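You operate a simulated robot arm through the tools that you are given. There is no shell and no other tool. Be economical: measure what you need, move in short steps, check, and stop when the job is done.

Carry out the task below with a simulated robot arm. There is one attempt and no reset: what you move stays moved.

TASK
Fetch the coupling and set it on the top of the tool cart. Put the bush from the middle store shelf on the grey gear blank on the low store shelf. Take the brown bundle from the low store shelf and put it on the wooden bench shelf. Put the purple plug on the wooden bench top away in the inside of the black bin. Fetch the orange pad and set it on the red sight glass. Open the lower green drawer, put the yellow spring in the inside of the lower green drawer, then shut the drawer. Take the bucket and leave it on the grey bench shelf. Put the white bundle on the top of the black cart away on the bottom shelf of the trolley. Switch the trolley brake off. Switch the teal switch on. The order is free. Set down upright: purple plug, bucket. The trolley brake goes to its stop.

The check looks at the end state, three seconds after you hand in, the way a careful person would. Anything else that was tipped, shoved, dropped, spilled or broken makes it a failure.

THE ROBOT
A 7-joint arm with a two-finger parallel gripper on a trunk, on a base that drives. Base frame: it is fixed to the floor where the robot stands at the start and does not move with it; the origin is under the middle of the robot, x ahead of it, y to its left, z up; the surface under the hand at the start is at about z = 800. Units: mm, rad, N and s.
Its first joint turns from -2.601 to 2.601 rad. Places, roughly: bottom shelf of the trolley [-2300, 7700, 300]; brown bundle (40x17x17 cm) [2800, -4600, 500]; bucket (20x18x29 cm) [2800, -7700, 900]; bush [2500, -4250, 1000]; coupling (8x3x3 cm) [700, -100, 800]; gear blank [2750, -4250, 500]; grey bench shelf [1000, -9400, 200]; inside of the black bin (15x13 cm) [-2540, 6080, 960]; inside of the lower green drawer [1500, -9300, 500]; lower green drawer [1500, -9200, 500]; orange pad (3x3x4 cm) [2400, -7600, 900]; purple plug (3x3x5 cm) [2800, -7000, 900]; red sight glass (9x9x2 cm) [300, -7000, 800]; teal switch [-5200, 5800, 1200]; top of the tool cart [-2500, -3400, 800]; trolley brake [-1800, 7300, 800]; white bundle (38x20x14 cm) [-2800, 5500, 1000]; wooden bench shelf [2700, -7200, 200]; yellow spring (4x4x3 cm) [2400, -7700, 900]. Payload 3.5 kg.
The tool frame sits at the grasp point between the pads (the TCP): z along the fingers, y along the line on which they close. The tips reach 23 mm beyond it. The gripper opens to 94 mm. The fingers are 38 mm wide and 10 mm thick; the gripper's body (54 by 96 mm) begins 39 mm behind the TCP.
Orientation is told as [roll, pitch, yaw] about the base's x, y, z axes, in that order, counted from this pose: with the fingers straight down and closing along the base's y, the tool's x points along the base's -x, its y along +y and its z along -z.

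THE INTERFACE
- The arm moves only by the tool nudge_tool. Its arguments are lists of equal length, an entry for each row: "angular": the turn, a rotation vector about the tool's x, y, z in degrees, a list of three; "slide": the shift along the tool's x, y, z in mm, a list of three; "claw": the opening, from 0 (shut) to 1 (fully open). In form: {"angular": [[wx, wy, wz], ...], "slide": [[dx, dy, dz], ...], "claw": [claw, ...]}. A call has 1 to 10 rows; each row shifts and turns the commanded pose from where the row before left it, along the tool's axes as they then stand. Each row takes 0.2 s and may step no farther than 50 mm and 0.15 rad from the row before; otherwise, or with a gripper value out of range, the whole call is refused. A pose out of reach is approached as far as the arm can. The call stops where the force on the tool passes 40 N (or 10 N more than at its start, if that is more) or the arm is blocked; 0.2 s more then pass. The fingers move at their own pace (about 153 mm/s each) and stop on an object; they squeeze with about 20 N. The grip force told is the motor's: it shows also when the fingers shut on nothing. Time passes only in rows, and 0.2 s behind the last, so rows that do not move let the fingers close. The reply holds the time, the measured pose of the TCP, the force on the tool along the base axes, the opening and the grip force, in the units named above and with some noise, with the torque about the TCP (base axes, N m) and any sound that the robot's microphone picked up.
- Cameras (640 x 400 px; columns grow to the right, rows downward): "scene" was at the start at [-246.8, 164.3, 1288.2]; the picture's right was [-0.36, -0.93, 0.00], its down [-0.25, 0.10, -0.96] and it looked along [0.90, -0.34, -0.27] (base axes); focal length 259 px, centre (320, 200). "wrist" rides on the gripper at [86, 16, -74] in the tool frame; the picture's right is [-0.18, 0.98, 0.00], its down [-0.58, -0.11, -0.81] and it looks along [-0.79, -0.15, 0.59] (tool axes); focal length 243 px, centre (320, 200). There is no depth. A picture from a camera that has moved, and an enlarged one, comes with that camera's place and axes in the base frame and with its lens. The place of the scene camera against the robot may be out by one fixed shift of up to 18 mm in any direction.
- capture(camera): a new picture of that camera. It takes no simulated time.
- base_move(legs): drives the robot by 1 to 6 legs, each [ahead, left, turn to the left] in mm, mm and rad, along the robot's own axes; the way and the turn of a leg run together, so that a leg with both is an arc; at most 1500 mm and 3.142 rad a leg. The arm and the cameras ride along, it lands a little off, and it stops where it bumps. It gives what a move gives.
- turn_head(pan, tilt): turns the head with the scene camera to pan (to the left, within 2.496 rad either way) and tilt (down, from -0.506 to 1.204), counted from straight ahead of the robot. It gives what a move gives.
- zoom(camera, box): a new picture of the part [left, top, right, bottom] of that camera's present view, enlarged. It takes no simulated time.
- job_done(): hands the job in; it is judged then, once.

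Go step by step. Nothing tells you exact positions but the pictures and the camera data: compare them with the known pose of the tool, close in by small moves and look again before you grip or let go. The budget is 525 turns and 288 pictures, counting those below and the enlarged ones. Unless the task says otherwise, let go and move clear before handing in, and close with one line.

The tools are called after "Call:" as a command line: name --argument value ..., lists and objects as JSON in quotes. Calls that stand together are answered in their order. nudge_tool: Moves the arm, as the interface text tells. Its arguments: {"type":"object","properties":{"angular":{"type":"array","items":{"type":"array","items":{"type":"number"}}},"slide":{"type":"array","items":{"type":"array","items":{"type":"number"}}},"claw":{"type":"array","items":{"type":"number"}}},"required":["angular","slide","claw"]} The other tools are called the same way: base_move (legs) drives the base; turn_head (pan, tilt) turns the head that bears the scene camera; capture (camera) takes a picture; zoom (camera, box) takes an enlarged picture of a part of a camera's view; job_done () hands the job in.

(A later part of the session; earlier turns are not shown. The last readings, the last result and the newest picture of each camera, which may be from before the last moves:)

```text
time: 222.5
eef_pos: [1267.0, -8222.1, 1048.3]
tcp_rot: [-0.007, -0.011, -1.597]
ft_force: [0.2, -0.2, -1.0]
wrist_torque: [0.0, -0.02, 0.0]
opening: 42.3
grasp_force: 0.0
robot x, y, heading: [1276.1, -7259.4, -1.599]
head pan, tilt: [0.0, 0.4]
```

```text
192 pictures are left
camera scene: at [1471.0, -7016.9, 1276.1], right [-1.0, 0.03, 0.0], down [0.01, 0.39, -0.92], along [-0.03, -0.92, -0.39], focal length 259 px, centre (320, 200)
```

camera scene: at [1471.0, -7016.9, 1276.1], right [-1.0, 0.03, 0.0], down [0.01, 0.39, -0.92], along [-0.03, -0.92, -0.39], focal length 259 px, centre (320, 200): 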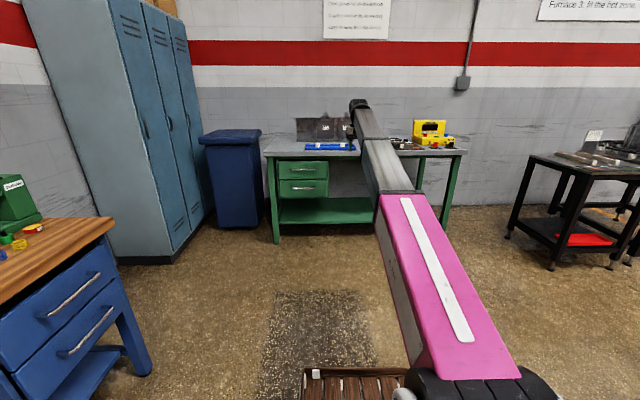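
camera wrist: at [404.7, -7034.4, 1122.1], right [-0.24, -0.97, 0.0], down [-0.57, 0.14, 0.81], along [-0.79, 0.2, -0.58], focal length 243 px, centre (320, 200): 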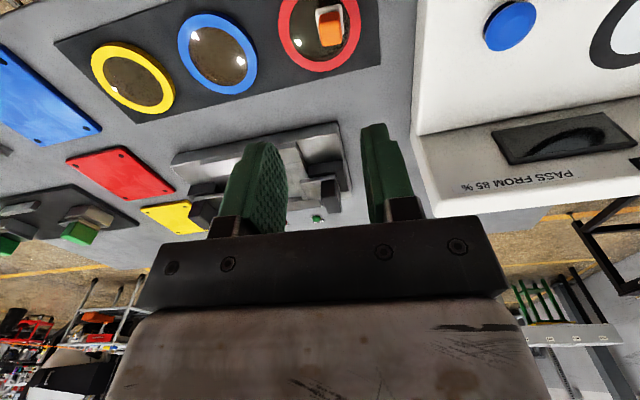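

The lower green drawer's handle is near [1550,-9080,540]. I move in front of it and set the hand horizontal with fingers closing vertically.

Call:
base_move --legs '[[0, 274, 0.028], [350, 0, 0]]'

Call:
nudge_tool --angular '[[0, 0, 5], [0, 0, 8.5], [0, 0, 8.5], [0, 0, 8.5], [0, 0, 8.5], [0, 0, 8.5], [0, 0, 8.5], [0, 0, 8.5], [0, 0, 8.5], [0, 0, 8.5]]' --slide '[[0, 0, 10], [0, 0, 20], [0, 0, 20], [0, 0, 20], [0, 0, 20], [0, 0, 20], [0, 0, 20], [0, 0, 20], [0, 0, 20], [0, 0, 20]]' --claw '[0.6, 0.6, 0.6, 0.6, 0.6, 0.6, 0.6, 0.6, 0.6, 0.6]'

Call:
nudge_tool --angular '[[-4, 0, 8.5], [-8, 0, 0], [-8, 0, 0], [-8, 0, 0], [-8, 0, 0], [-8, 0, 0], [-8, 0, 0], [-8, 0, 0], [-8, 0, 0], [-8, 0, 0]]' --slide '[[0, 0, 20], [0, 0, 20], [0, 0, 20], [0, 0, 20], [0, -10, 20], [0, -15, 15], [0, -20, 10], [0, -20, 10], [0, -20, 0], [0, -20, 0]]' --claw '[0.6, 0.6, 0.6, 0.6, 0.6, 0.6, 0.6, 0.6, 0.6, 0.6]'

Call:
capture --camera "scene"

Call:
capture --camera "wrist"

```text
time: 226.3
eef_pos: [1551.3, -8582.7, 1046.7]
tcp_rot: [-0.007, -0.01, -1.58]
ft_force: [-0.4, -0.5, -0.3]
wrist_torque: [-0.01, 0.05, 0.02]
opening: 42.2
grasp_force: 0.1
robot x, y, heading: [1544.8, -7617.0, -1.586]
head pan, tilt: [0.0, 0.4]
```

```text
time: 228.5
eef_pos: [1551.8, -8585.3, 857.8]
tcp_rot: [0.008, -0.01, -3.006]
ft_force: [0.3, -1.0, -0.3]
wrist_torque: [-0.01, 0.0, 0.0]
opening: 56.4
grasp_force: 0.1
robot x, y, heading: [1541.1, -7613.8, -1.585]
head pan, tilt: [0.0, 0.4]
```

```text
refused: row 1 steps farther than a row can; nothing moved
```

```text
191 pictures are left
camera scene: at [1734.8, -7373.8, 1276.1], right [-1.0, 0.01, 0.0], down [0.01, 0.39, -0.92], along [-0.01, -0.92, -0.39], focal length 259 px, centre (320, 200)
```

scene: 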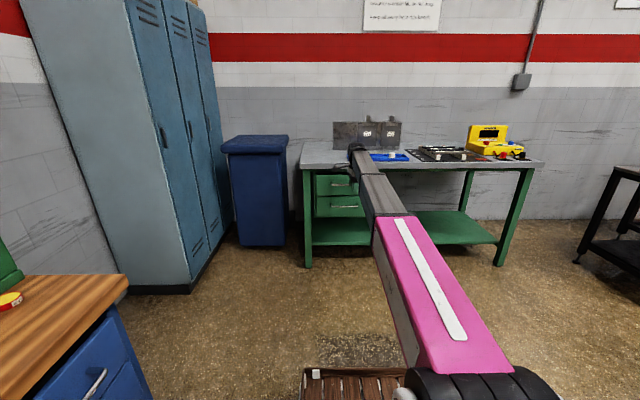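

```text
190 pictures are left
camera wrist: at [1639.1, -8590.3, 931.8], right [-0.05, -1.0, 0.01], down [-0.59, 0.04, 0.81], along [-0.81, 0.03, -0.59], focal length 243 px, centre (320, 200)
```

wrist: 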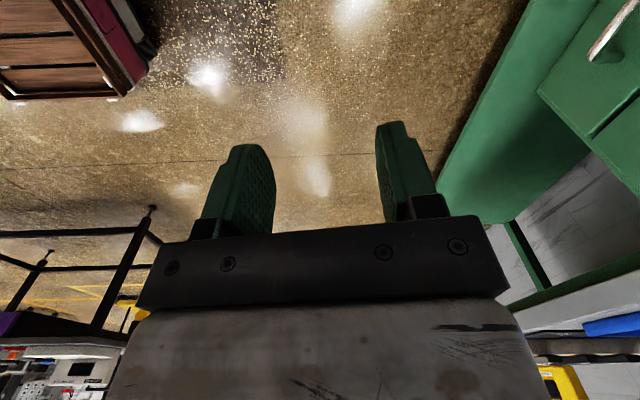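

Call:
nudge_tool --angular '[[0, 0, 8.4], [-8, 0, 0], [-8, 0, 0], [-8, 0, 0], [-8, 0, 0], [-8, 0, 0], [-8, 0, 0], [-8, 0, 0], [-8, 0, 0], [-8, 0, 0]]' --slide '[[0, 0, 20], [0, 0, 20], [0, 0, 20], [0, 0, 20], [0, -10, 20], [0, -15, 15], [0, -20, 10], [0, -20, 10], [0, -20, 0], [0, -20, 0]]' --claw '[0.6, 0.6, 0.6, 0.6, 0.6, 0.6, 0.6, 0.6, 0.6, 0.6]'

Call:
zoom --camera "scene" --box '[290, 140, 450, 240]'

Call:
capture --camera "wrist"

```text
time: 230.7
eef_pos: [1549.6, -8552.4, 658.6]
tcp_rot: [1.268, -0.005, 3.135]
ft_force: [0.6, 0.2, 0.0]
wrist_torque: [0.0, -0.01, -0.01]
opening: 56.5
grasp_force: 0.0
robot x, y, heading: [1545.2, -7613.7, -1.584]
head pan, tilt: [0.0, 0.4]
```

```text
4.00 times, centred on (370, 190) of scene
camera zoom: at [1734.8, -7373.8, 1276.1], right [-1.0, 0.01, 0.0], down [0.01, 0.39, -0.92], along [-0.01, -0.92, -0.39], focal length 1035 px, centre (120, 240)
```

zoom: 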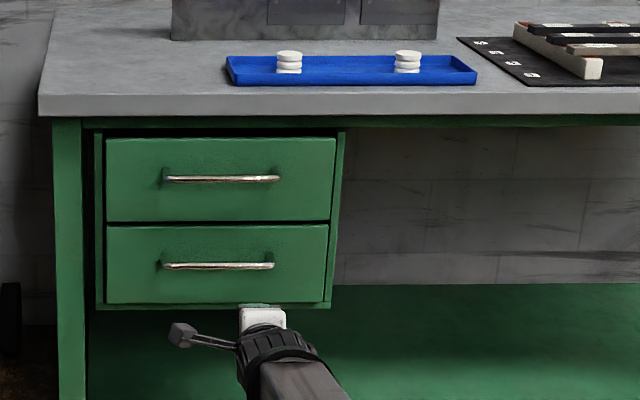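

```text
188 pictures are left
camera wrist: at [1637.9, -8487.1, 694.6], right [-0.18, -0.29, 0.94], down [-0.57, 0.81, 0.14], along [-0.8, -0.52, -0.31], focal length 243 px, centre (320, 200)
```

wrist: 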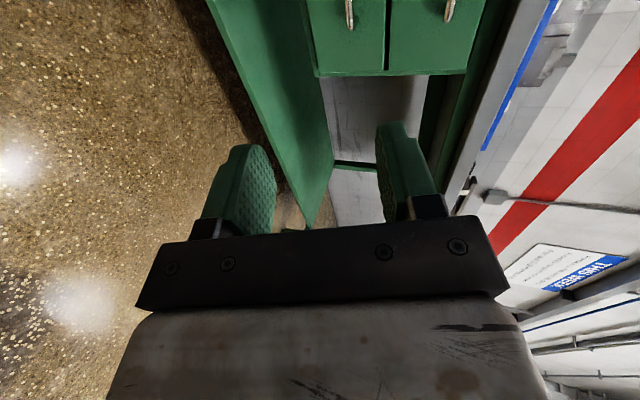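

Lower handle ≈ [1550,-9000,560]. Moving in front of it.

Call:
base_move --legs '[[280, 0, 0.015]]'

Call:
nudge_tool --angular '[[0, 0, 0], [0, 0, 0], [0, 0, 0]]' --slide '[[0, -12, 20], [0, -18, 35], [0, -17, 30]]' --claw '[0.5, 0.5, 0.5]'

Call:
capture --camera "wrist"

Call:
zoom --camera "scene" --box '[270, 140, 430, 240]'

```text
time: 232.7
eef_pos: [1559.7, -8837.7, 657.8]
tcp_rot: [1.266, -0.005, -3.138]
ft_force: [0.1, 0.3, 0.1]
wrist_torque: [-0.03, 0.0, -0.01]
opening: 56.6
grasp_force: 0.0
robot x, y, heading: [1543.4, -7901.4, -1.571]
head pan, tilt: [0.0, 0.4]
```

```text
time: 233.5
eef_pos: [1561.7, -8905.4, 587.4]
tcp_rot: [1.267, -0.004, -3.134]
ft_force: [-0.7, -0.4, -0.4]
wrist_torque: [0.02, 0.03, -0.03]
opening: 47.0
grasp_force: 0.0
robot x, y, heading: [1543.9, -7899.9, -1.574]
head pan, tilt: [0.0, 0.4]
```

```text
187 pictures are left
camera wrist: at [1648.8, -8839.4, 625.5], right [-0.18, -0.3, 0.94], down [-0.59, 0.8, 0.14], along [-0.79, -0.52, -0.32], focal length 243 px, centre (320, 200)
```

wrist: 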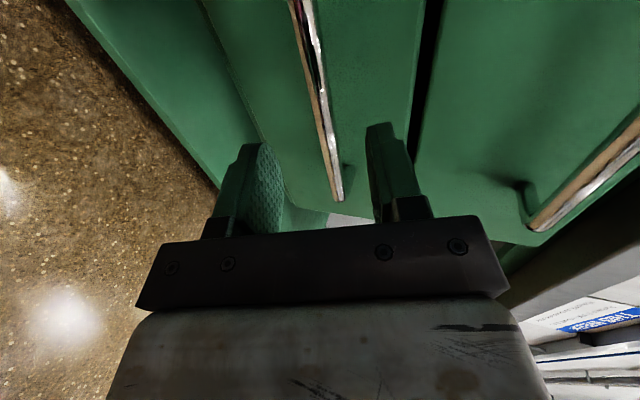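

```text
4.00 times, centred on (350, 190) of scene
camera zoom: at [1729.3, -7656.9, 1276.1], right [-1.0, 0.0, 0.0], down [0.0, 0.39, -0.92], along [0.0, -0.92, -0.39], focal length 1035 px, centre (200, 240)
```

zoom: 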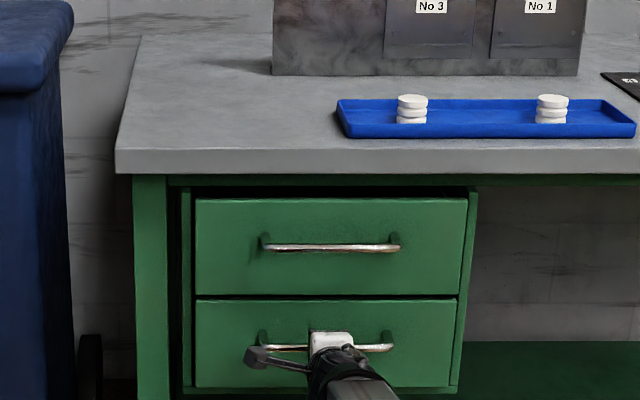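

Handle bar at y≈−8980, z≈560. Advancing 68 mm and gripping.

Call:
nudge_tool --angular '[[0, 0, 0], [0, 0, 0], [0, 0, 0], [0, 0, 0]]' --slide '[[0, -4, 15], [0, 0, 20], [0, 0, 20], [0, 0, 13]]' --claw '[0.5, 0.5, 0.5, 0.5]'

Call:
nudge_tool --angular '[[0, 0, 0], [0, 0, 0], [0, 0, 0], [0, 0, 0]]' --slide '[[0, 0, 0], [0, 0, 0], [0, 0, 0], [0, 0, 0]]' --claw '[0, 0, 0, 0]'

Call:
capture --camera "wrist"

```text
time: 234.5
eef_pos: [1560.4, -8968.4, 563.6]
tcp_rot: [1.263, -0.007, -3.133]
ft_force: [0.3, 0.4, 0.6]
wrist_torque: [-0.02, -0.04, 0.0]
opening: 47.3
grasp_force: 0.0
robot x, y, heading: [1542.3, -7901.6, -1.571]
head pan, tilt: [0.0, 0.4]
```

```text
time: 234.9
eef_pos: [1560.2, -8969.4, 569.2]
tcp_rot: [1.269, -0.002, -3.138]
ft_force: [1.3, -4.1, 14.0]
wrist_torque: [0.04, -0.38, -0.39]
opening: 13.5
grasp_force: 45.0
robot x, y, heading: [1546.6, -7903.1, -1.572]
head pan, tilt: [0.0, 0.4]
stopped in row 2: the force on the tool passed its limit at 44 N (the readings are from after the stop); the commanded pose is now the measured one
```

```text
185 pictures are left
camera wrist: at [1647.5, -8902.5, 606.4], right [-0.18, -0.29, 0.94], down [-0.59, 0.8, 0.14], along [-0.79, -0.53, -0.32], focal length 243 px, centre (320, 200)
```

wrist: 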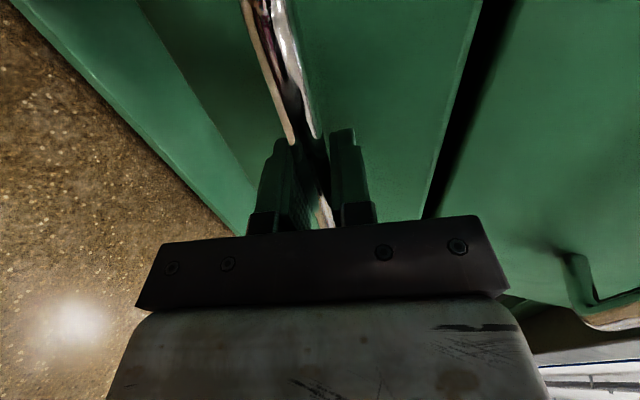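

Handle gripped. Pulling a little with the arm to test.

Call:
nudge_tool --angular '[[0, 0, 0], [0, 0, 0], [0, 0, 0], [0, 0, 0]]' --slide '[[0, 0, 0], [0, -3, -9.5], [0, -4.5, -14], [0, -4.5, -14]]' --claw '[0, 0, 0, 0]'

Call:
zoom --camera "scene" --box '[270, 140, 430, 240]'

```text
time: 235.9
eef_pos: [1561.0, -8929.0, 569.8]
tcp_rot: [1.258, -0.004, -3.133]
ft_force: [6.9, 1.8, 17.2]
wrist_torque: [0.08, -0.39, -1.25]
opening: 13.4
grasp_force: 45.5
robot x, y, heading: [1541.6, -7903.8, -1.573]
head pan, tilt: [0.0, 0.4]
```

```text
4.00 times, centred on (350, 190) of scene
camera zoom: at [1729.5, -7656.3, 1276.0], right [-1.0, 0.0, 0.0], down [0.0, 0.39, -0.92], along [0.0, -0.92, -0.39], focal length 1035 px, centre (200, 240)
```

zoom: 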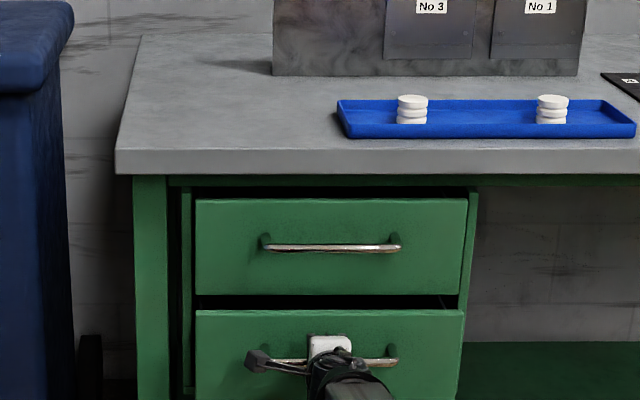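

The drawer opens. I pull it out by driving back 200 mm.

Call:
base_move --legs '[[-200, 0, 0]]'

Call:
capture --camera "scene"

```text
time: 237.5
eef_pos: [1560.0, -8746.4, 568.8]
tcp_rot: [1.259, -0.004, -3.131]
ft_force: [0.9, 1.6, 0.0]
wrist_torque: [-0.03, -0.29, 0.06]
opening: 13.5
grasp_force: 45.3
robot x, y, heading: [1538.1, -7717.9, -1.575]
head pan, tilt: [0.0, 0.4]
stopped in leg 1: the force on the tool passed its limit at 41 N (the readings are from after the stop); the commanded pose is now the measured one
```

```text
183 pictures are left
camera scene: at [1731.4, -7473.5, 1276.1], right [-1.0, 0.01, 0.0], down [0.0, 0.39, -0.92], along [-0.01, -0.92, -0.39], focal length 259 px, centre (320, 200)
```

scene: 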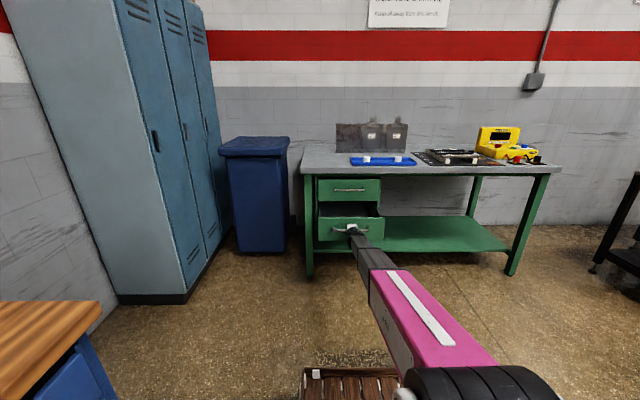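

The drawer is open ~220 mm (at its stop). I release, withdraw, and point the hand down again.

Call:
nudge_tool --angular '[[0, 0, 0], [0, 0, 0], [0, 0, 0], [0, 0, 0], [0, 0, 0], [0, 0, 0]]' --slide '[[0, 0, 0], [0, 0, 0], [0, 0, -10], [0, 0, -25], [0, 0, -35], [0, 0, -35]]' --claw '[0.5, 0.5, 0.5, 0.5, 0.5, 0.5]'

Call:
base_move --legs '[[-200, 0, 0]]'

Call:
nudge_tool --angular '[[0, 0, 0], [4, 0, 0], [8, 0, 0], [8, 0, 0], [8, 0, 0], [8, 0, 0], [8, 0, 0], [8, 0, 0], [8, 0, 0], [8, 0, 0]]' --slide '[[0, 20, -6], [0, 35, -10], [0, 35, -15], [0, 30, -20], [0, 25, -25], [0, 20, -30], [0, 15, -35], [0, 10, -40], [0, 0, -40], [0, 0, -40]]' --claw '[0.5, 0.5, 0.5, 0.5, 0.5, 0.5, 0.5, 0.5, 0.5, 0.5]'

Call:
nudge_tool --angular '[[4.2, 0, 0], [0, 0, 0], [0, 0, 0]]' --slide '[[0, 0, -30], [0, 0, -30], [0, 0, -30]]' --claw '[0.7, 0.7, 0.7]'

```text
time: 238.9
eef_pos: [1559.6, -8647.5, 600.0]
tcp_rot: [1.256, -0.001, -3.132]
ft_force: [0.0, 0.5, -0.3]
wrist_torque: [0.02, -0.01, 0.03]
opening: 47.0
grasp_force: 0.0
robot x, y, heading: [1545.3, -7718.4, -1.576]
head pan, tilt: [0.0, 0.4]
```

```text
time: 240.4
eef_pos: [1559.0, -8450.6, 600.2]
tcp_rot: [1.256, -0.003, -3.131]
ft_force: [0.1, 0.7, 0.5]
wrist_torque: [0.0, 0.02, -0.02]
opening: 47.3
grasp_force: 0.0
robot x, y, heading: [1544.2, -7520.0, -1.576]
head pan, tilt: [0.0, 0.4]
```

```text
time: 242.7
eef_pos: [1559.1, -8399.1, 945.6]
tcp_rot: [0.067, -0.002, -3.132]
ft_force: [-0.3, -1.2, 0.3]
wrist_torque: [0.01, -0.01, -0.01]
opening: 46.9
grasp_force: 0.0
out of reach, approached as far as the arm can: row 1
robot x, y, heading: [1540.5, -7520.1, -1.578]
head pan, tilt: [0.0, 0.4]
```

```text
time: 243.4
eef_pos: [1559.5, -8396.1, 1032.8]
tcp_rot: [-0.003, -0.003, -3.131]
ft_force: [0.5, 0.0, 1.1]
wrist_torque: [0.02, 0.03, 0.0]
opening: 65.9
grasp_force: 0.1
robot x, y, heading: [1544.6, -7519.8, -1.579]
head pan, tilt: [0.0, 0.4]
```

Call:
base_move --legs '[[0, -80, 0], [0, 0, 1.58], [0, -120, 0]]'

Call:
capture --camera "wrist"

```text
time: 249.2
eef_pos: [2342.7, -7618.3, 1034.0]
tcp_rot: [-0.003, -0.002, -1.549]
ft_force: [0.2, -0.9, 0.4]
wrist_torque: [0.05, -0.01, -0.01]
opening: 65.8
grasp_force: 0.0
robot x, y, heading: [1464.9, -7643.3, 0.01]
head pan, tilt: [0.0, 0.4]
```

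```text
182 pictures are left
camera wrist: at [2358.0, -7531.2, 1108.2], right [0.99, -0.16, 0.0], down [-0.09, -0.58, 0.81], along [-0.13, -0.8, -0.59], focal length 243 px, centre (320, 200)
```

wrist: 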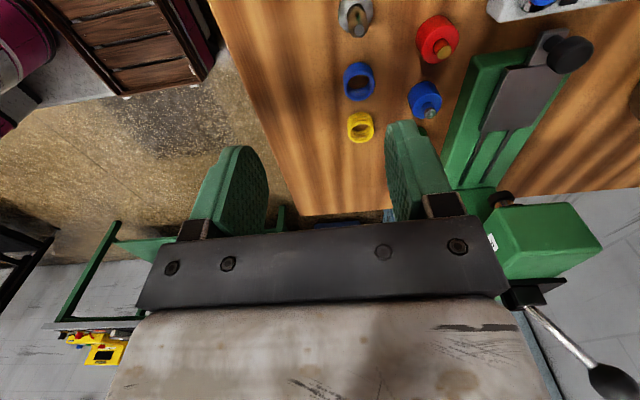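

Spring ≈ [2378,-7735]. Moving above it.

Call:
nudge_tool --angular '[[0, 0, 0], [0, 0, 0], [0, 0, 0], [0, 0, 0], [0, 0, 0]]' --slide '[[-18, 6, 10], [-30, 8, 20], [-35, 10, 25], [-35, 9.4, 30], [0, 0, 28]]' --claw '[0.7, 0.7, 0.7, 0.7, 0.7]'

Call:
capture --camera "wrist"

```text
time: 250.4
eef_pos: [2376.0, -7732.3, 919.7]
tcp_rot: [-0.002, -0.002, -1.546]
ft_force: [0.2, 0.3, 1.0]
wrist_torque: [-0.01, -0.01, -0.01]
opening: 65.9
grasp_force: 0.1
robot x, y, heading: [1471.5, -7640.3, 0.009]
head pan, tilt: [0.0, 0.4]
```

```text
181 pictures are left
camera wrist: at [2391.6, -7645.5, 995.0], right [0.99, -0.16, 0.0], down [-0.09, -0.58, 0.81], along [-0.13, -0.8, -0.59], focal length 243 px, centre (320, 200)
```

wrist: 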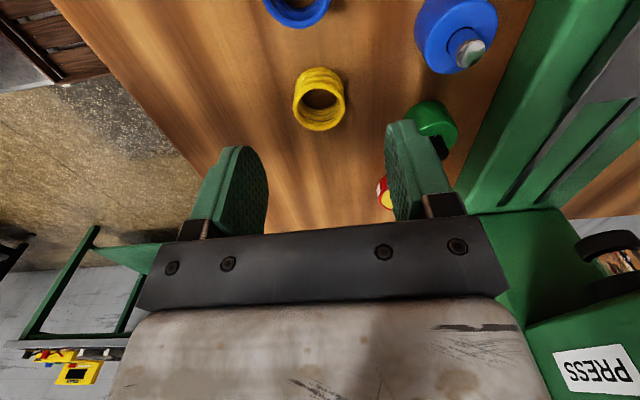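

Call:
nudge_tool --angular '[[0, 0, 0], [0, 0, 0], [0, 0, 0], [0, 0, 0], [0, 0, 0], [0, 0, 0], [0, 0, 0]]' --slide '[[0, 0, 20], [0, 0, 20], [0, 0, 14], [0, 0, 0], [0, 0, 0], [0, 0, 0], [0, 0, 0]]' --claw '[0.7, 0.7, 0.7, 0.7, 0.2, 0.2, 0.2]'

Call:
nudge_tool --angular '[[0, 0, 0], [0, 0, 0], [0, 0, 0], [0, 0, 0], [0, 0, 0], [0, 0, 0]]' --slide '[[0, 0, -10], [0, 0, -20], [0, 0, -35], [0, 0, -45], [0, 0, -45], [0, 0, -40]]' --claw '[0.2, 0.2, 0.2, 0.2, 0.2, 0.2]'

Call:
capture --camera "wrist"

```text
time: 252.0
eef_pos: [2376.7, -7734.2, 865.5]
tcp_rot: [-0.004, -0.001, -1.55]
ft_force: [0.4, -0.1, 0.0]
wrist_torque: [0.03, 0.0, 0.01]
opening: 32.9
grasp_force: 19.7
robot x, y, heading: [1472.3, -7641.0, 0.008]
head pan, tilt: [0.0, 0.4]
```

```text
time: 253.4
eef_pos: [2379.5, -7735.9, 1063.1]
tcp_rot: [-0.004, -0.002, -1.548]
ft_force: [-0.4, -0.3, -0.7]
wrist_torque: [0.01, 0.01, 0.02]
opening: 32.6
grasp_force: 19.9
robot x, y, heading: [1469.1, -7644.0, 0.006]
head pan, tilt: [0.0, 0.4]
```

```text
180 pictures are left
camera wrist: at [2394.6, -7649.0, 1137.5], right [0.99, -0.16, 0.0], down [-0.09, -0.58, 0.81], along [-0.13, -0.8, -0.59], focal length 243 px, centre (320, 200)
```

wrist: 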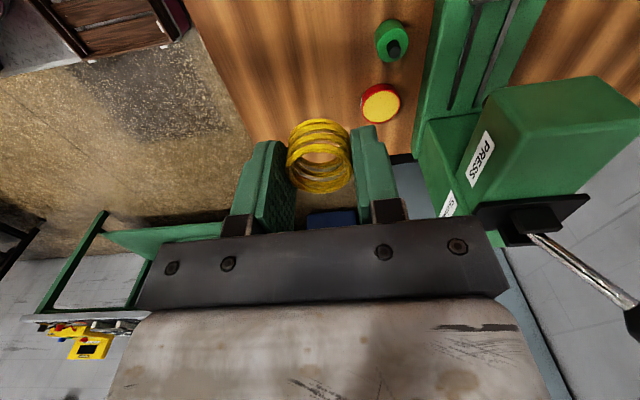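

Spring held. Back off, turn to the drawer and hover over it.

Call:
base_move --legs '[[-200, 0, 0], [0, 0, -1.577], [0, 370, 0], [250, 0, 0]]'

Call:
turn_head --pan 0.0 --tilt 0.6

Call:
capture --camera "scene"

Call:
capture --camera "wrist"

```text
time: 262.2
eef_pos: [1579.3, -8803.1, 1062.5]
tcp_rot: [-0.004, -0.001, -3.091]
ft_force: [0.0, -0.2, -0.9]
wrist_torque: [-0.02, 0.02, -0.02]
opening: 32.8
grasp_force: 19.9
robot x, y, heading: [1646.3, -7888.2, -1.533]
head pan, tilt: [0.0, 0.4]
```

```text
time: 263.0
eef_pos: [1580.3, -8802.9, 1062.6]
tcp_rot: [-0.005, 0.0, -3.092]
ft_force: [-0.5, -0.2, -1.2]
wrist_torque: [-0.02, -0.02, -0.03]
opening: 32.6
grasp_force: 19.8
robot x, y, heading: [1648.6, -7886.1, -1.538]
head pan, tilt: [0.0, 0.6]
```

```text
179 pictures are left
camera scene: at [1825.5, -7632.1, 1257.9], right [-1.0, -0.03, 0.0], down [-0.02, 0.56, -0.83], along [0.03, -0.82, -0.56], focal length 259 px, centre (320, 200)
```

scene: 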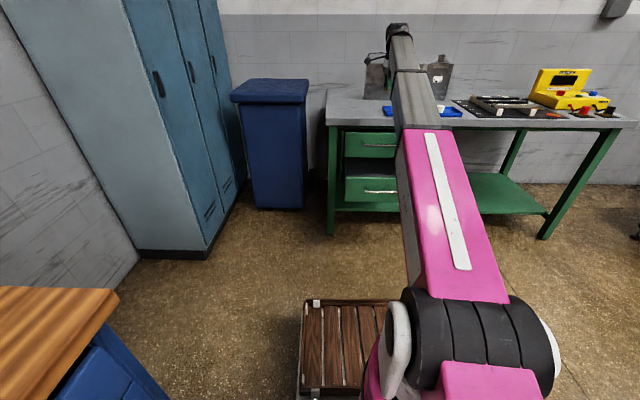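

```text
178 pictures are left
camera wrist: at [1667.8, -8814.9, 1136.8], right [-0.13, -0.99, 0.0], down [-0.58, 0.08, 0.81], along [-0.8, 0.11, -0.59], focal length 243 px, centre (320, 200)
```

wrist: 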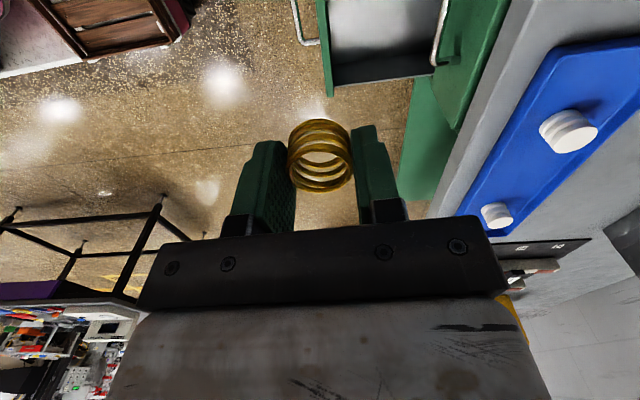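

The drawer interior is visible. I move over its middle and lower to z≈700 for a check.

Call:
nudge_tool --angular '[[0, 0, 0], [0, 0, 0], [0, 0, 0], [0, 0, 0], [0, 0, 0], [0, 0, 0], [0, 0, 0], [0, 0, 0], [0, 0, 0], [0, 0, 0]]' --slide '[[-10, 20, 10], [-15, 32, 15], [-14, 31, 20], [0, 0, 40], [0, 0, 45], [0, 0, 45], [0, 0, 45], [0, 0, 45], [0, 0, 45], [0, 0, 40]]' --claw '[0.2, 0.2, 0.2, 0.2, 0.2, 0.2, 0.2, 0.2, 0.2, 0.2]'

Call:
capture --camera "wrist"

Call:
zoom --camera "scene" --box '[310, 110, 470, 220]'

```text
time: 265.2
eef_pos: [1547.4, -8884.9, 711.2]
tcp_rot: [-0.003, -0.004, -3.091]
ft_force: [0.4, -0.3, -0.3]
wrist_torque: [0.03, -0.01, -0.04]
opening: 32.7
grasp_force: 19.7
robot x, y, heading: [1648.1, -7889.5, -1.54]
head pan, tilt: [0.0, 0.6]
```

```text
177 pictures are left
camera wrist: at [1635.7, -8897.9, 784.5], right [-0.13, -0.99, 0.0], down [-0.58, 0.08, 0.81], along [-0.8, 0.11, -0.59], focal length 243 px, centre (320, 200)
```

wrist: 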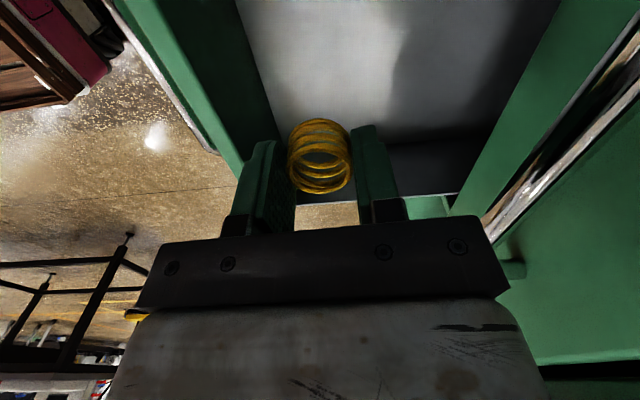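

```text
3.64 times, centred on (390, 165) of scene
camera zoom: at [1825.5, -7632.1, 1257.9], right [-1.0, -0.03, 0.0], down [-0.02, 0.56, -0.83], along [0.03, -0.82, -0.56], focal length 941 px, centre (66, 327)
```

zoom: 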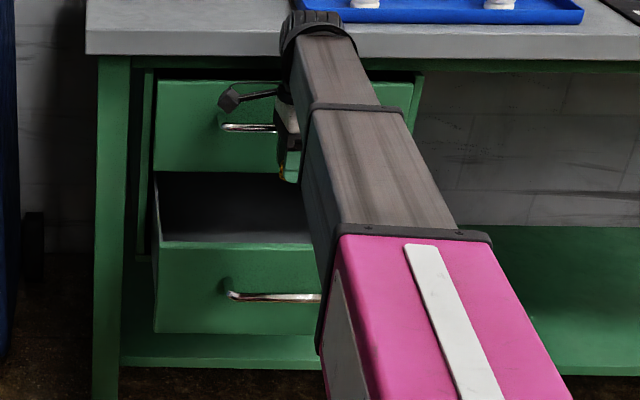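

Well placed inside the open drawer. Lowering to release height.

Call:
nudge_tool --angular '[[0, 0, 0], [0, 0, 0], [0, 0, 0], [0, 0, 0], [0, 0, 0]]' --slide '[[0, 0, 20], [0, 0, 35], [0, 0, 35], [0, 0, 30], [0, 0, 20]]' --claw '[0.2, 0.2, 0.2, 0.2, 0.2]'

Call:
capture --camera "wrist"

```text
time: 266.4
eef_pos: [1546.0, -8885.5, 571.8]
tcp_rot: [-0.005, -0.004, -3.091]
ft_force: [0.3, 0.4, -0.4]
wrist_torque: [0.0, 0.0, 0.02]
opening: 33.0
grasp_force: 19.1
robot x, y, heading: [1650.3, -7887.6, -1.539]
head pan, tilt: [0.0, 0.6]
```

```text
175 pictures are left
camera wrist: at [1634.1, -8897.5, 646.7], right [-0.13, -0.99, 0.0], down [-0.58, 0.08, 0.81], along [-0.8, 0.11, -0.59], focal length 243 px, centre (320, 200)
```

wrist: 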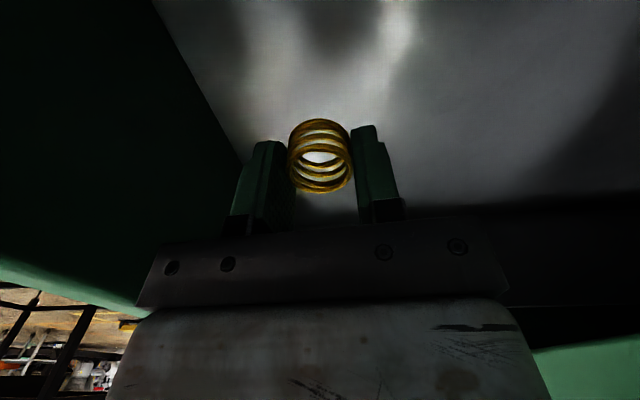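

Call:
nudge_tool --angular '[[0, 0, 0], [0, 0, 0], [0, 0, 0], [0, 0, 0], [0, 0, 0]]' --slide '[[0, 0, 10], [0, 0, 8], [0, 0, 6], [0, 0, 5], [0, 0, 4]]' --claw '[0.2, 0.2, 0.2, 0.2, 0.2]'

Call:
nudge_tool --angular '[[0, 0, 0], [0, 0, 0], [0, 0, 0], [0, 0, 0], [0, 0, 0]]' --slide '[[0, 0, 4], [0, 0, 4], [0, 0, 4], [0, 0, 3], [0, 0, 3]]' --claw '[0.2, 0.2, 0.2, 0.2, 0.2]'

```text
time: 267.6
eef_pos: [1545.1, -8885.2, 539.6]
tcp_rot: [-0.005, -0.002, -3.092]
ft_force: [0.5, 0.8, 0.0]
wrist_torque: [0.02, 0.04, 0.0]
opening: 32.7
grasp_force: 20.0
robot x, y, heading: [1645.2, -7884.8, -1.534]
head pan, tilt: [0.0, 0.6]
```

```text
time: 268.8
eef_pos: [1544.7, -8885.4, 520.6]
tcp_rot: [-0.005, -0.001, -3.089]
ft_force: [0.7, -0.2, -0.4]
wrist_torque: [-0.01, 0.0, 0.03]
opening: 32.6
grasp_force: 19.9
robot x, y, heading: [1648.4, -7885.9, -1.536]
head pan, tilt: [0.0, 0.6]
```

Call:
nudge_tool --angular '[[0, 0, 0], [0, 0, 0], [0, 0, 0], [0, 0, 0], [0, 0, 0]]' --slide '[[0, 0, 4], [0, 0, 4], [0, 0, 4], [0, 0, 3], [0, 0, 3]]' --claw '[0.2, 0.2, 0.2, 0.2, 0.2]'

Call:
zoom --camera "wrist" --box '[220, 60, 420, 220]'

```text
time: 269.7
eef_pos: [1544.3, -8885.7, 512.0]
tcp_rot: [0.0, 0.0, -3.091]
ft_force: [0.7, 0.3, 10.9]
wrist_torque: [-0.01, -0.22, 0.07]
opening: 32.9
grasp_force: 20.2
robot x, y, heading: [1650.0, -7886.5, -1.535]
head pan, tilt: [0.0, 0.6]
stopped in row 4: the force on the tool passed its limit at 46 N (the readings are from after the stop); the commanded pose is now the measured one
```

```text
2.50 times, centred on (320, 140) of wrist
camera zoom: at [1632.1, -8898.4, 587.3], right [-0.13, -0.99, 0.0], down [-0.59, 0.08, 0.81], along [-0.8, 0.11, -0.59], focal length 606 px, centre (320, 350)
```

zoom: 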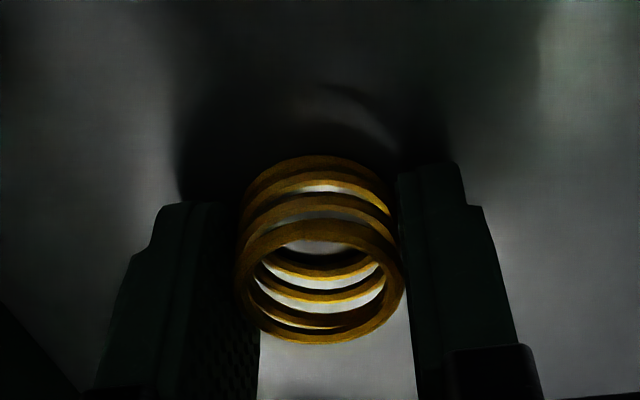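

Contact with the drawer floor. Releasing and rising out.

Call:
nudge_tool --angular '[[0, 0, 0], [0, 0, 0], [0, 0, 0], [0, 0, 0]]' --slide '[[0, 0, -1], [0, 0, 0], [0, 0, 0], [0, 0, 0]]' --claw '[0.2, 0.55, 0.55, 0.55]'

Call:
nudge_tool --angular '[[0, 0, 0], [0, 0, 0], [0, 0, 0], [0, 0, 0], [0, 0, 0], [0, 0, 0], [0, 0, 0], [0, 0, 0]]' --slide '[[0, 0, -10], [0, 0, -20], [0, 0, -35], [0, 0, -45], [0, 0, -45], [0, 0, -45], [0, 0, -45], [0, 0, -45]]' --claw '[0.55, 0.55, 0.55, 0.55, 0.55, 0.55, 0.55, 0.55]'

Call:
capture --camera "wrist"

```text
time: 270.7
eef_pos: [1543.5, -8885.8, 512.3]
tcp_rot: [0.0, -0.002, -3.09]
ft_force: [-7.8, -0.8, 15.1]
wrist_torque: [-0.23, -0.11, -0.11]
opening: 50.7
grasp_force: 0.1
robot x, y, heading: [1653.0, -7884.5, -1.536]
head pan, tilt: [0.0, 0.6]
```

```text
time: 272.5
eef_pos: [1542.1, -8887.6, 803.1]
tcp_rot: [-0.002, -0.001, -3.091]
ft_force: [1.1, 0.5, -0.1]
wrist_torque: [0.04, 0.0, 0.02]
opening: 52.0
grasp_force: 0.0
robot x, y, heading: [1648.3, -7886.9, -1.53]
head pan, tilt: [0.0, 0.6]
```

```text
173 pictures are left
camera wrist: at [1629.8, -8898.8, 877.2], right [-0.13, -0.99, 0.0], down [-0.59, 0.08, 0.81], along [-0.8, 0.11, -0.59], focal length 243 px, centre (320, 200)
```

wrist: 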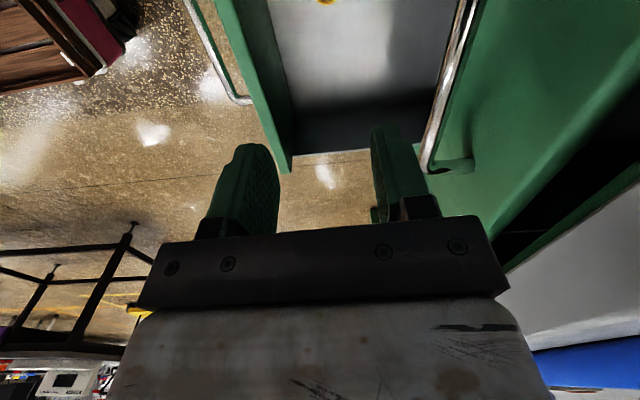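

The spring is in the drawer. I back off, set the hand horizontal with closed fingers, to push the drawer shut by its face.

Call:
base_move --legs '[[-330, 0, -0.036]]'

Call:
nudge_tool --angular '[[-4, 0, 0], [-8, 0, 0], [-8, 0, 0], [-8, 0, 0], [-8, 0, 0], [-8, 0, 0], [-8, 0, 0], [-8, 0, 0], [-8, 0, 0], [-6, 0, 0]]' --slide '[[0, 0, 20], [0, 0, 20], [0, 0, 20], [0, -5, 20], [0, -10, 20], [0, -10, 20], [0, -20, 15], [0, -20, 15], [0, -20, 10], [0, -20, 0]]' --claw '[0, 0, 0, 0, 0, 0, 0, 0, 0, 0]'

Call:
turn_head --pan 0.0 --tilt 0.5

Call:
zoom --camera "scene" --box '[270, 80, 510, 230]'

```text
time: 274.7
eef_pos: [1499.1, -8544.5, 802.9]
tcp_rot: [-0.003, 0.0, -3.129]
ft_force: [0.1, 1.7, 0.7]
wrist_torque: [-0.01, 0.01, 0.03]
opening: 51.9
grasp_force: 0.1
robot x, y, heading: [1645.6, -7549.5, -1.577]
head pan, tilt: [0.0, 0.6]
```

```text
time: 276.9
eef_pos: [1500.5, -8545.5, 590.8]
tcp_rot: [1.268, -0.004, -3.126]
ft_force: [0.4, 0.2, -0.8]
wrist_torque: [0.03, -0.03, 0.0]
opening: 0.0
grasp_force: 20.4
out of reach, approached as far as the arm can: row 10
robot x, y, heading: [1641.3, -7550.9, -1.575]
head pan, tilt: [0.0, 0.6]
```

```text
time: 277.6
eef_pos: [1500.2, -8545.6, 593.0]
tcp_rot: [1.266, -0.005, -3.123]
ft_force: [-0.2, 0.4, 0.0]
wrist_torque: [-0.01, 0.0, 0.01]
opening: 0.0
grasp_force: 20.2
robot x, y, heading: [1641.8, -7549.0, -1.575]
head pan, tilt: [0.0, 0.499]
```

```text
2.67 times, centred on (390, 155) of scene
camera zoom: at [1830.0, -7305.1, 1266.9], right [-1.0, 0.0, 0.0], down [0.0, 0.48, -0.88], along [0.0, -0.88, -0.48], focal length 690 px, centre (133, 320)
```

zoom: 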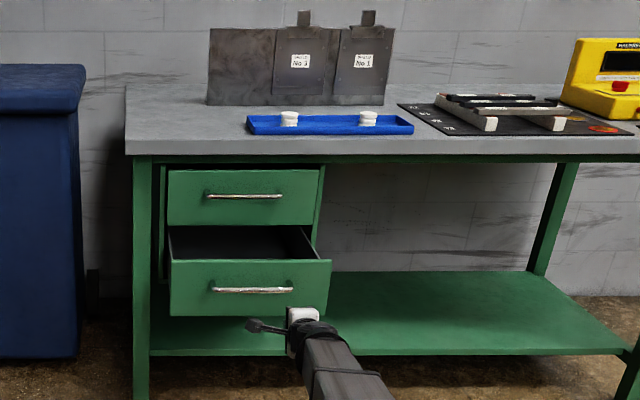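

I line up at mid-drawer just above the handle and push forward with the base.

Call:
base_move --legs '[[0, 55, 0], [300, 0, 0]]'

Call:
nudge_tool --angular '[[0, 0, 0]]' --slide '[[0, 8, -2]]' --claw '[0]'

Call:
zoom --camera "scene" --box '[270, 80, 510, 230]'

```text
time: 280.1
eef_pos: [1547.2, -8848.1, 592.0]
tcp_rot: [1.27, 0.0, -3.134]
ft_force: [0.2, 0.1, -0.8]
wrist_torque: [0.0, 0.02, -0.02]
opening: 0.0
grasp_force: 20.4
robot x, y, heading: [1693.9, -7859.2, -1.584]
head pan, tilt: [0.0, 0.499]
```

```text
time: 280.6
eef_pos: [1546.4, -8848.8, 600.6]
tcp_rot: [1.269, 0.0, -3.133]
ft_force: [0.3, 0.3, -0.3]
wrist_torque: [0.0, 0.0, 0.01]
opening: 0.0
grasp_force: 19.4
robot x, y, heading: [1694.7, -7856.4, -1.589]
head pan, tilt: [0.0, 0.499]
```

```text
2.67 times, centred on (390, 155) of scene
camera zoom: at [1883.4, -7609.6, 1267.0], right [-1.0, 0.01, 0.0], down [0.01, 0.48, -0.88], along [-0.01, -0.88, -0.48], focal length 690 px, centre (133, 320)
```

zoom: 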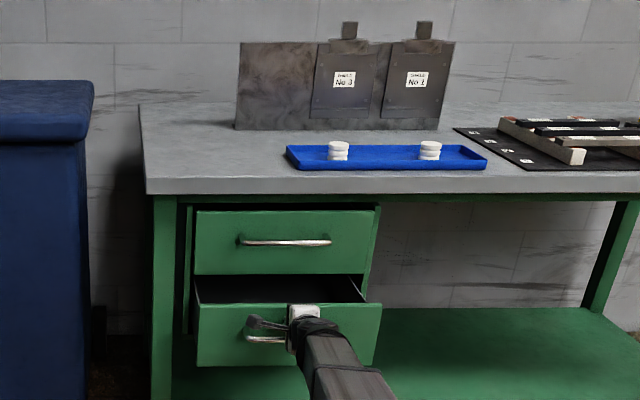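

Call:
base_move --legs '[[130, 0, 0]]'

Call:
nudge_tool --angular '[[0, 0, 0], [0, 0, 0], [0, 0, 0], [0, 0, 0]]' --slide '[[0, 1.5, 5], [0, 1.5, 5], [0, 1.5, 5], [0, 1.5, 5]]' --claw '[0, 0, 0, 0]'

Call:
zoom --camera "scene" --box '[270, 80, 510, 230]'

```text
time: 281.8
eef_pos: [1549.8, -8979.6, 600.2]
tcp_rot: [1.268, 0.0, -3.127]
ft_force: [-1.3, 0.2, -0.4]
wrist_torque: [0.03, -0.01, -0.04]
opening: 0.2
grasp_force: 20.0
robot x, y, heading: [1694.9, -7983.2, -1.576]
head pan, tilt: [0.0, 0.499]
```

```text
time: 282.5
eef_pos: [1549.1, -8984.7, 599.5]
tcp_rot: [1.267, 0.002, -3.132]
ft_force: [0.3, 7.0, 1.2]
wrist_torque: [-0.06, 0.02, -0.09]
opening: 0.2
grasp_force: 20.0
robot x, y, heading: [1691.4, -7982.9, -1.576]
head pan, tilt: [0.0, 0.499]
stopped in row 3: the force on the tool passed its limit at 49 N (the readings are from after the stop); the commanded pose is now the measured one
```

```text
2.67 times, centred on (390, 155) of scene
camera zoom: at [1881.5, -7737.9, 1266.9], right [-1.0, 0.01, 0.0], down [0.0, 0.48, -0.88], along [-0.01, -0.88, -0.48], focal length 690 px, centre (133, 320)
```

zoom: 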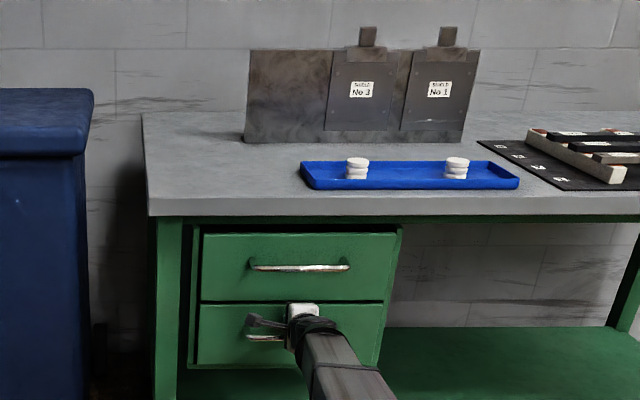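

The push met the stop. I back away and check the drawer, raising the hand for the bucket next.

Call:
base_move --legs '[[-500, 0, 0]]'

Call:
zoom --camera "scene" --box '[270, 80, 510, 230]'

Call:
nudge_tool --angular '[[0, 0, 0], [0, 0, 0], [0, 0, 0], [0, 0, 0], [0, 0, 0], [0, 0, 0], [0, 0, 0], [0, 0, 0], [0, 0, 0], [0, 0, 0]]' --slide '[[0, 20, -16], [0, 35, -25], [0, 40, -25], [0, 40, -15], [0, 45, -15], [0, 45, -15], [0, 45, -15], [0, 45, -15], [0, 45, -15], [0, 45, -15]]' --claw '[0.5, 0.5, 0.5, 0.5, 0.5, 0.5, 0.5, 0.5, 0.5, 0.5]'

```text
time: 285.5
eef_pos: [1547.9, -8475.1, 599.6]
tcp_rot: [1.267, 0.002, -3.136]
ft_force: [0.4, 0.2, -0.5]
wrist_torque: [0.02, -0.02, -0.03]
opening: 0.2
grasp_force: 20.1
robot x, y, heading: [1698.0, -7473.0, -1.582]
head pan, tilt: [0.0, 0.499]
```

```text
2.67 times, centred on (390, 155) of scene
camera zoom: at [1887.9, -7229.2, 1267.0], right [-1.0, 0.01, 0.0], down [0.01, 0.48, -0.88], along [-0.01, -0.88, -0.48], focal length 690 px, centre (133, 320)
```

zoom: 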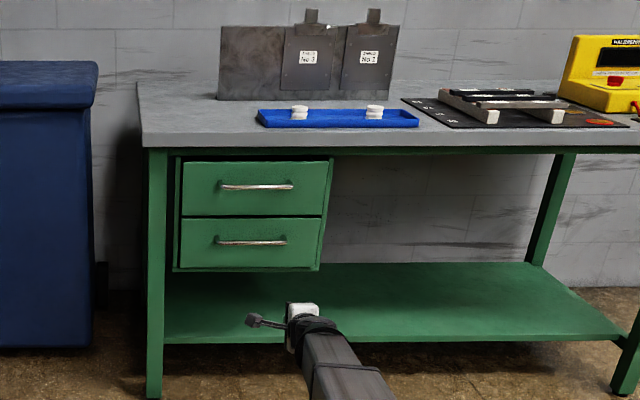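

```text
time: 287.7
eef_pos: [1541.8, -8433.6, 1035.5]
tcp_rot: [1.268, 0.003, -3.137]
ft_force: [0.3, -0.2, -0.4]
wrist_torque: [-0.02, -0.01, 0.0]
opening: 47.0
grasp_force: 0.1
robot x, y, heading: [1701.2, -7471.7, -1.586]
head pan, tilt: [0.0, 0.499]
```

The drawer is shut. I strafe away from the bench, turn to face it, and raise the hand further.

Call:
base_move --legs '[[0, -600, 0], [0, 0, 1.586]]'

Call:
nudge_tool --angular '[[0, 0, 0], [0, 0, 0], [0, 0, 0], [0, 0, 0], [0, 0, 0]]' --slide '[[0, 20, -6], [0, 40, -12], [0, 45, -13], [0, 45, -13], [0, 40, -12]]' --claw '[0.5, 0.5, 0.5, 0.5, 0.5]'

Call:
turn_head --pan 0.0 --tilt 0.2

Call:
capture --camera "scene"

```text
time: 295.0
eef_pos: [2065.4, -7590.7, 1034.5]
tcp_rot: [1.266, 0.002, -1.531]
ft_force: [0.7, 0.7, -0.4]
wrist_torque: [-0.02, 0.0, -0.02]
opening: 47.1
grasp_force: 0.0
robot x, y, heading: [1095.3, -7465.9, 0.019]
head pan, tilt: [0.0, 0.499]
```

```text
time: 296.2
eef_pos: [2067.1, -7590.9, 1232.8]
tcp_rot: [1.267, 0.0, -1.53]
ft_force: [-0.1, -0.4, 1.0]
wrist_torque: [0.0, -0.02, 0.0]
opening: 46.8
grasp_force: 0.0
robot x, y, heading: [1099.2, -7470.0, 0.025]
head pan, tilt: [0.0, 0.499]
```

```text
time: 297.0
eef_pos: [2069.0, -7592.1, 1231.1]
tcp_rot: [1.268, 0.002, -1.53]
ft_force: [1.0, -0.8, 0.2]
wrist_torque: [0.03, 0.01, 0.01]
opening: 47.1
grasp_force: 0.0
robot x, y, heading: [1097.6, -7467.1, 0.027]
head pan, tilt: [0.0, 0.201]
```

```text
168 pictures are left
camera scene: at [854.2, -7275.8, 1294.6], right [0.02, -1.0, 0.0], down [-0.2, 0.0, -0.98], along [0.98, 0.02, -0.2], focal length 259 px, centre (320, 200)
```

scene: 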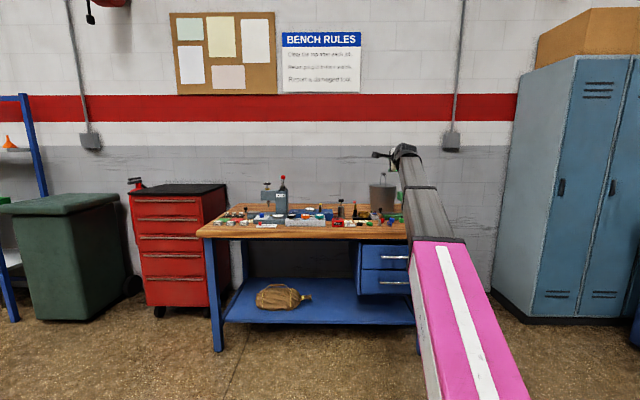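

Call:
zoom --camera "scene" --box '[330, 140, 450, 240]'

Call:
capture --camera "wrist"

```text
4.00 times, centred on (390, 190) of scene
camera zoom: at [854.2, -7275.8, 1294.6], right [0.02, -1.0, 0.0], down [-0.2, 0.0, -0.98], along [0.98, 0.02, -0.2], focal length 1035 px, centre (40, 240)
```

zoom: 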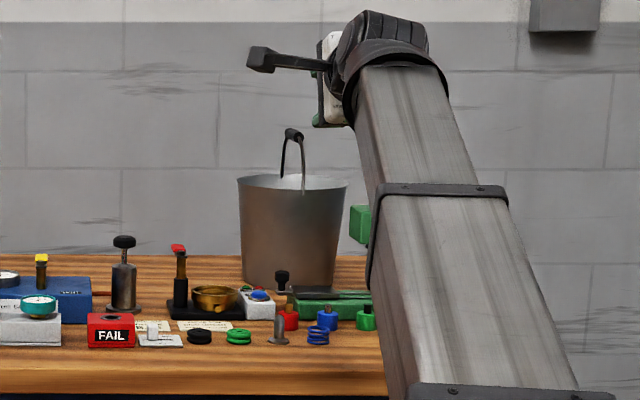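

```text
166 pictures are left
camera wrist: at [1998.7, -7508.0, 1269.3], right [0.3, -0.17, 0.94], down [-0.78, -0.61, 0.14], along [0.55, -0.77, -0.32], focal length 243 px, centre (320, 200)
```

wrist: 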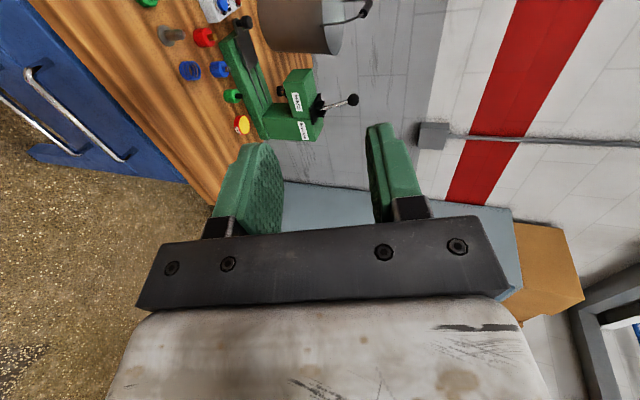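

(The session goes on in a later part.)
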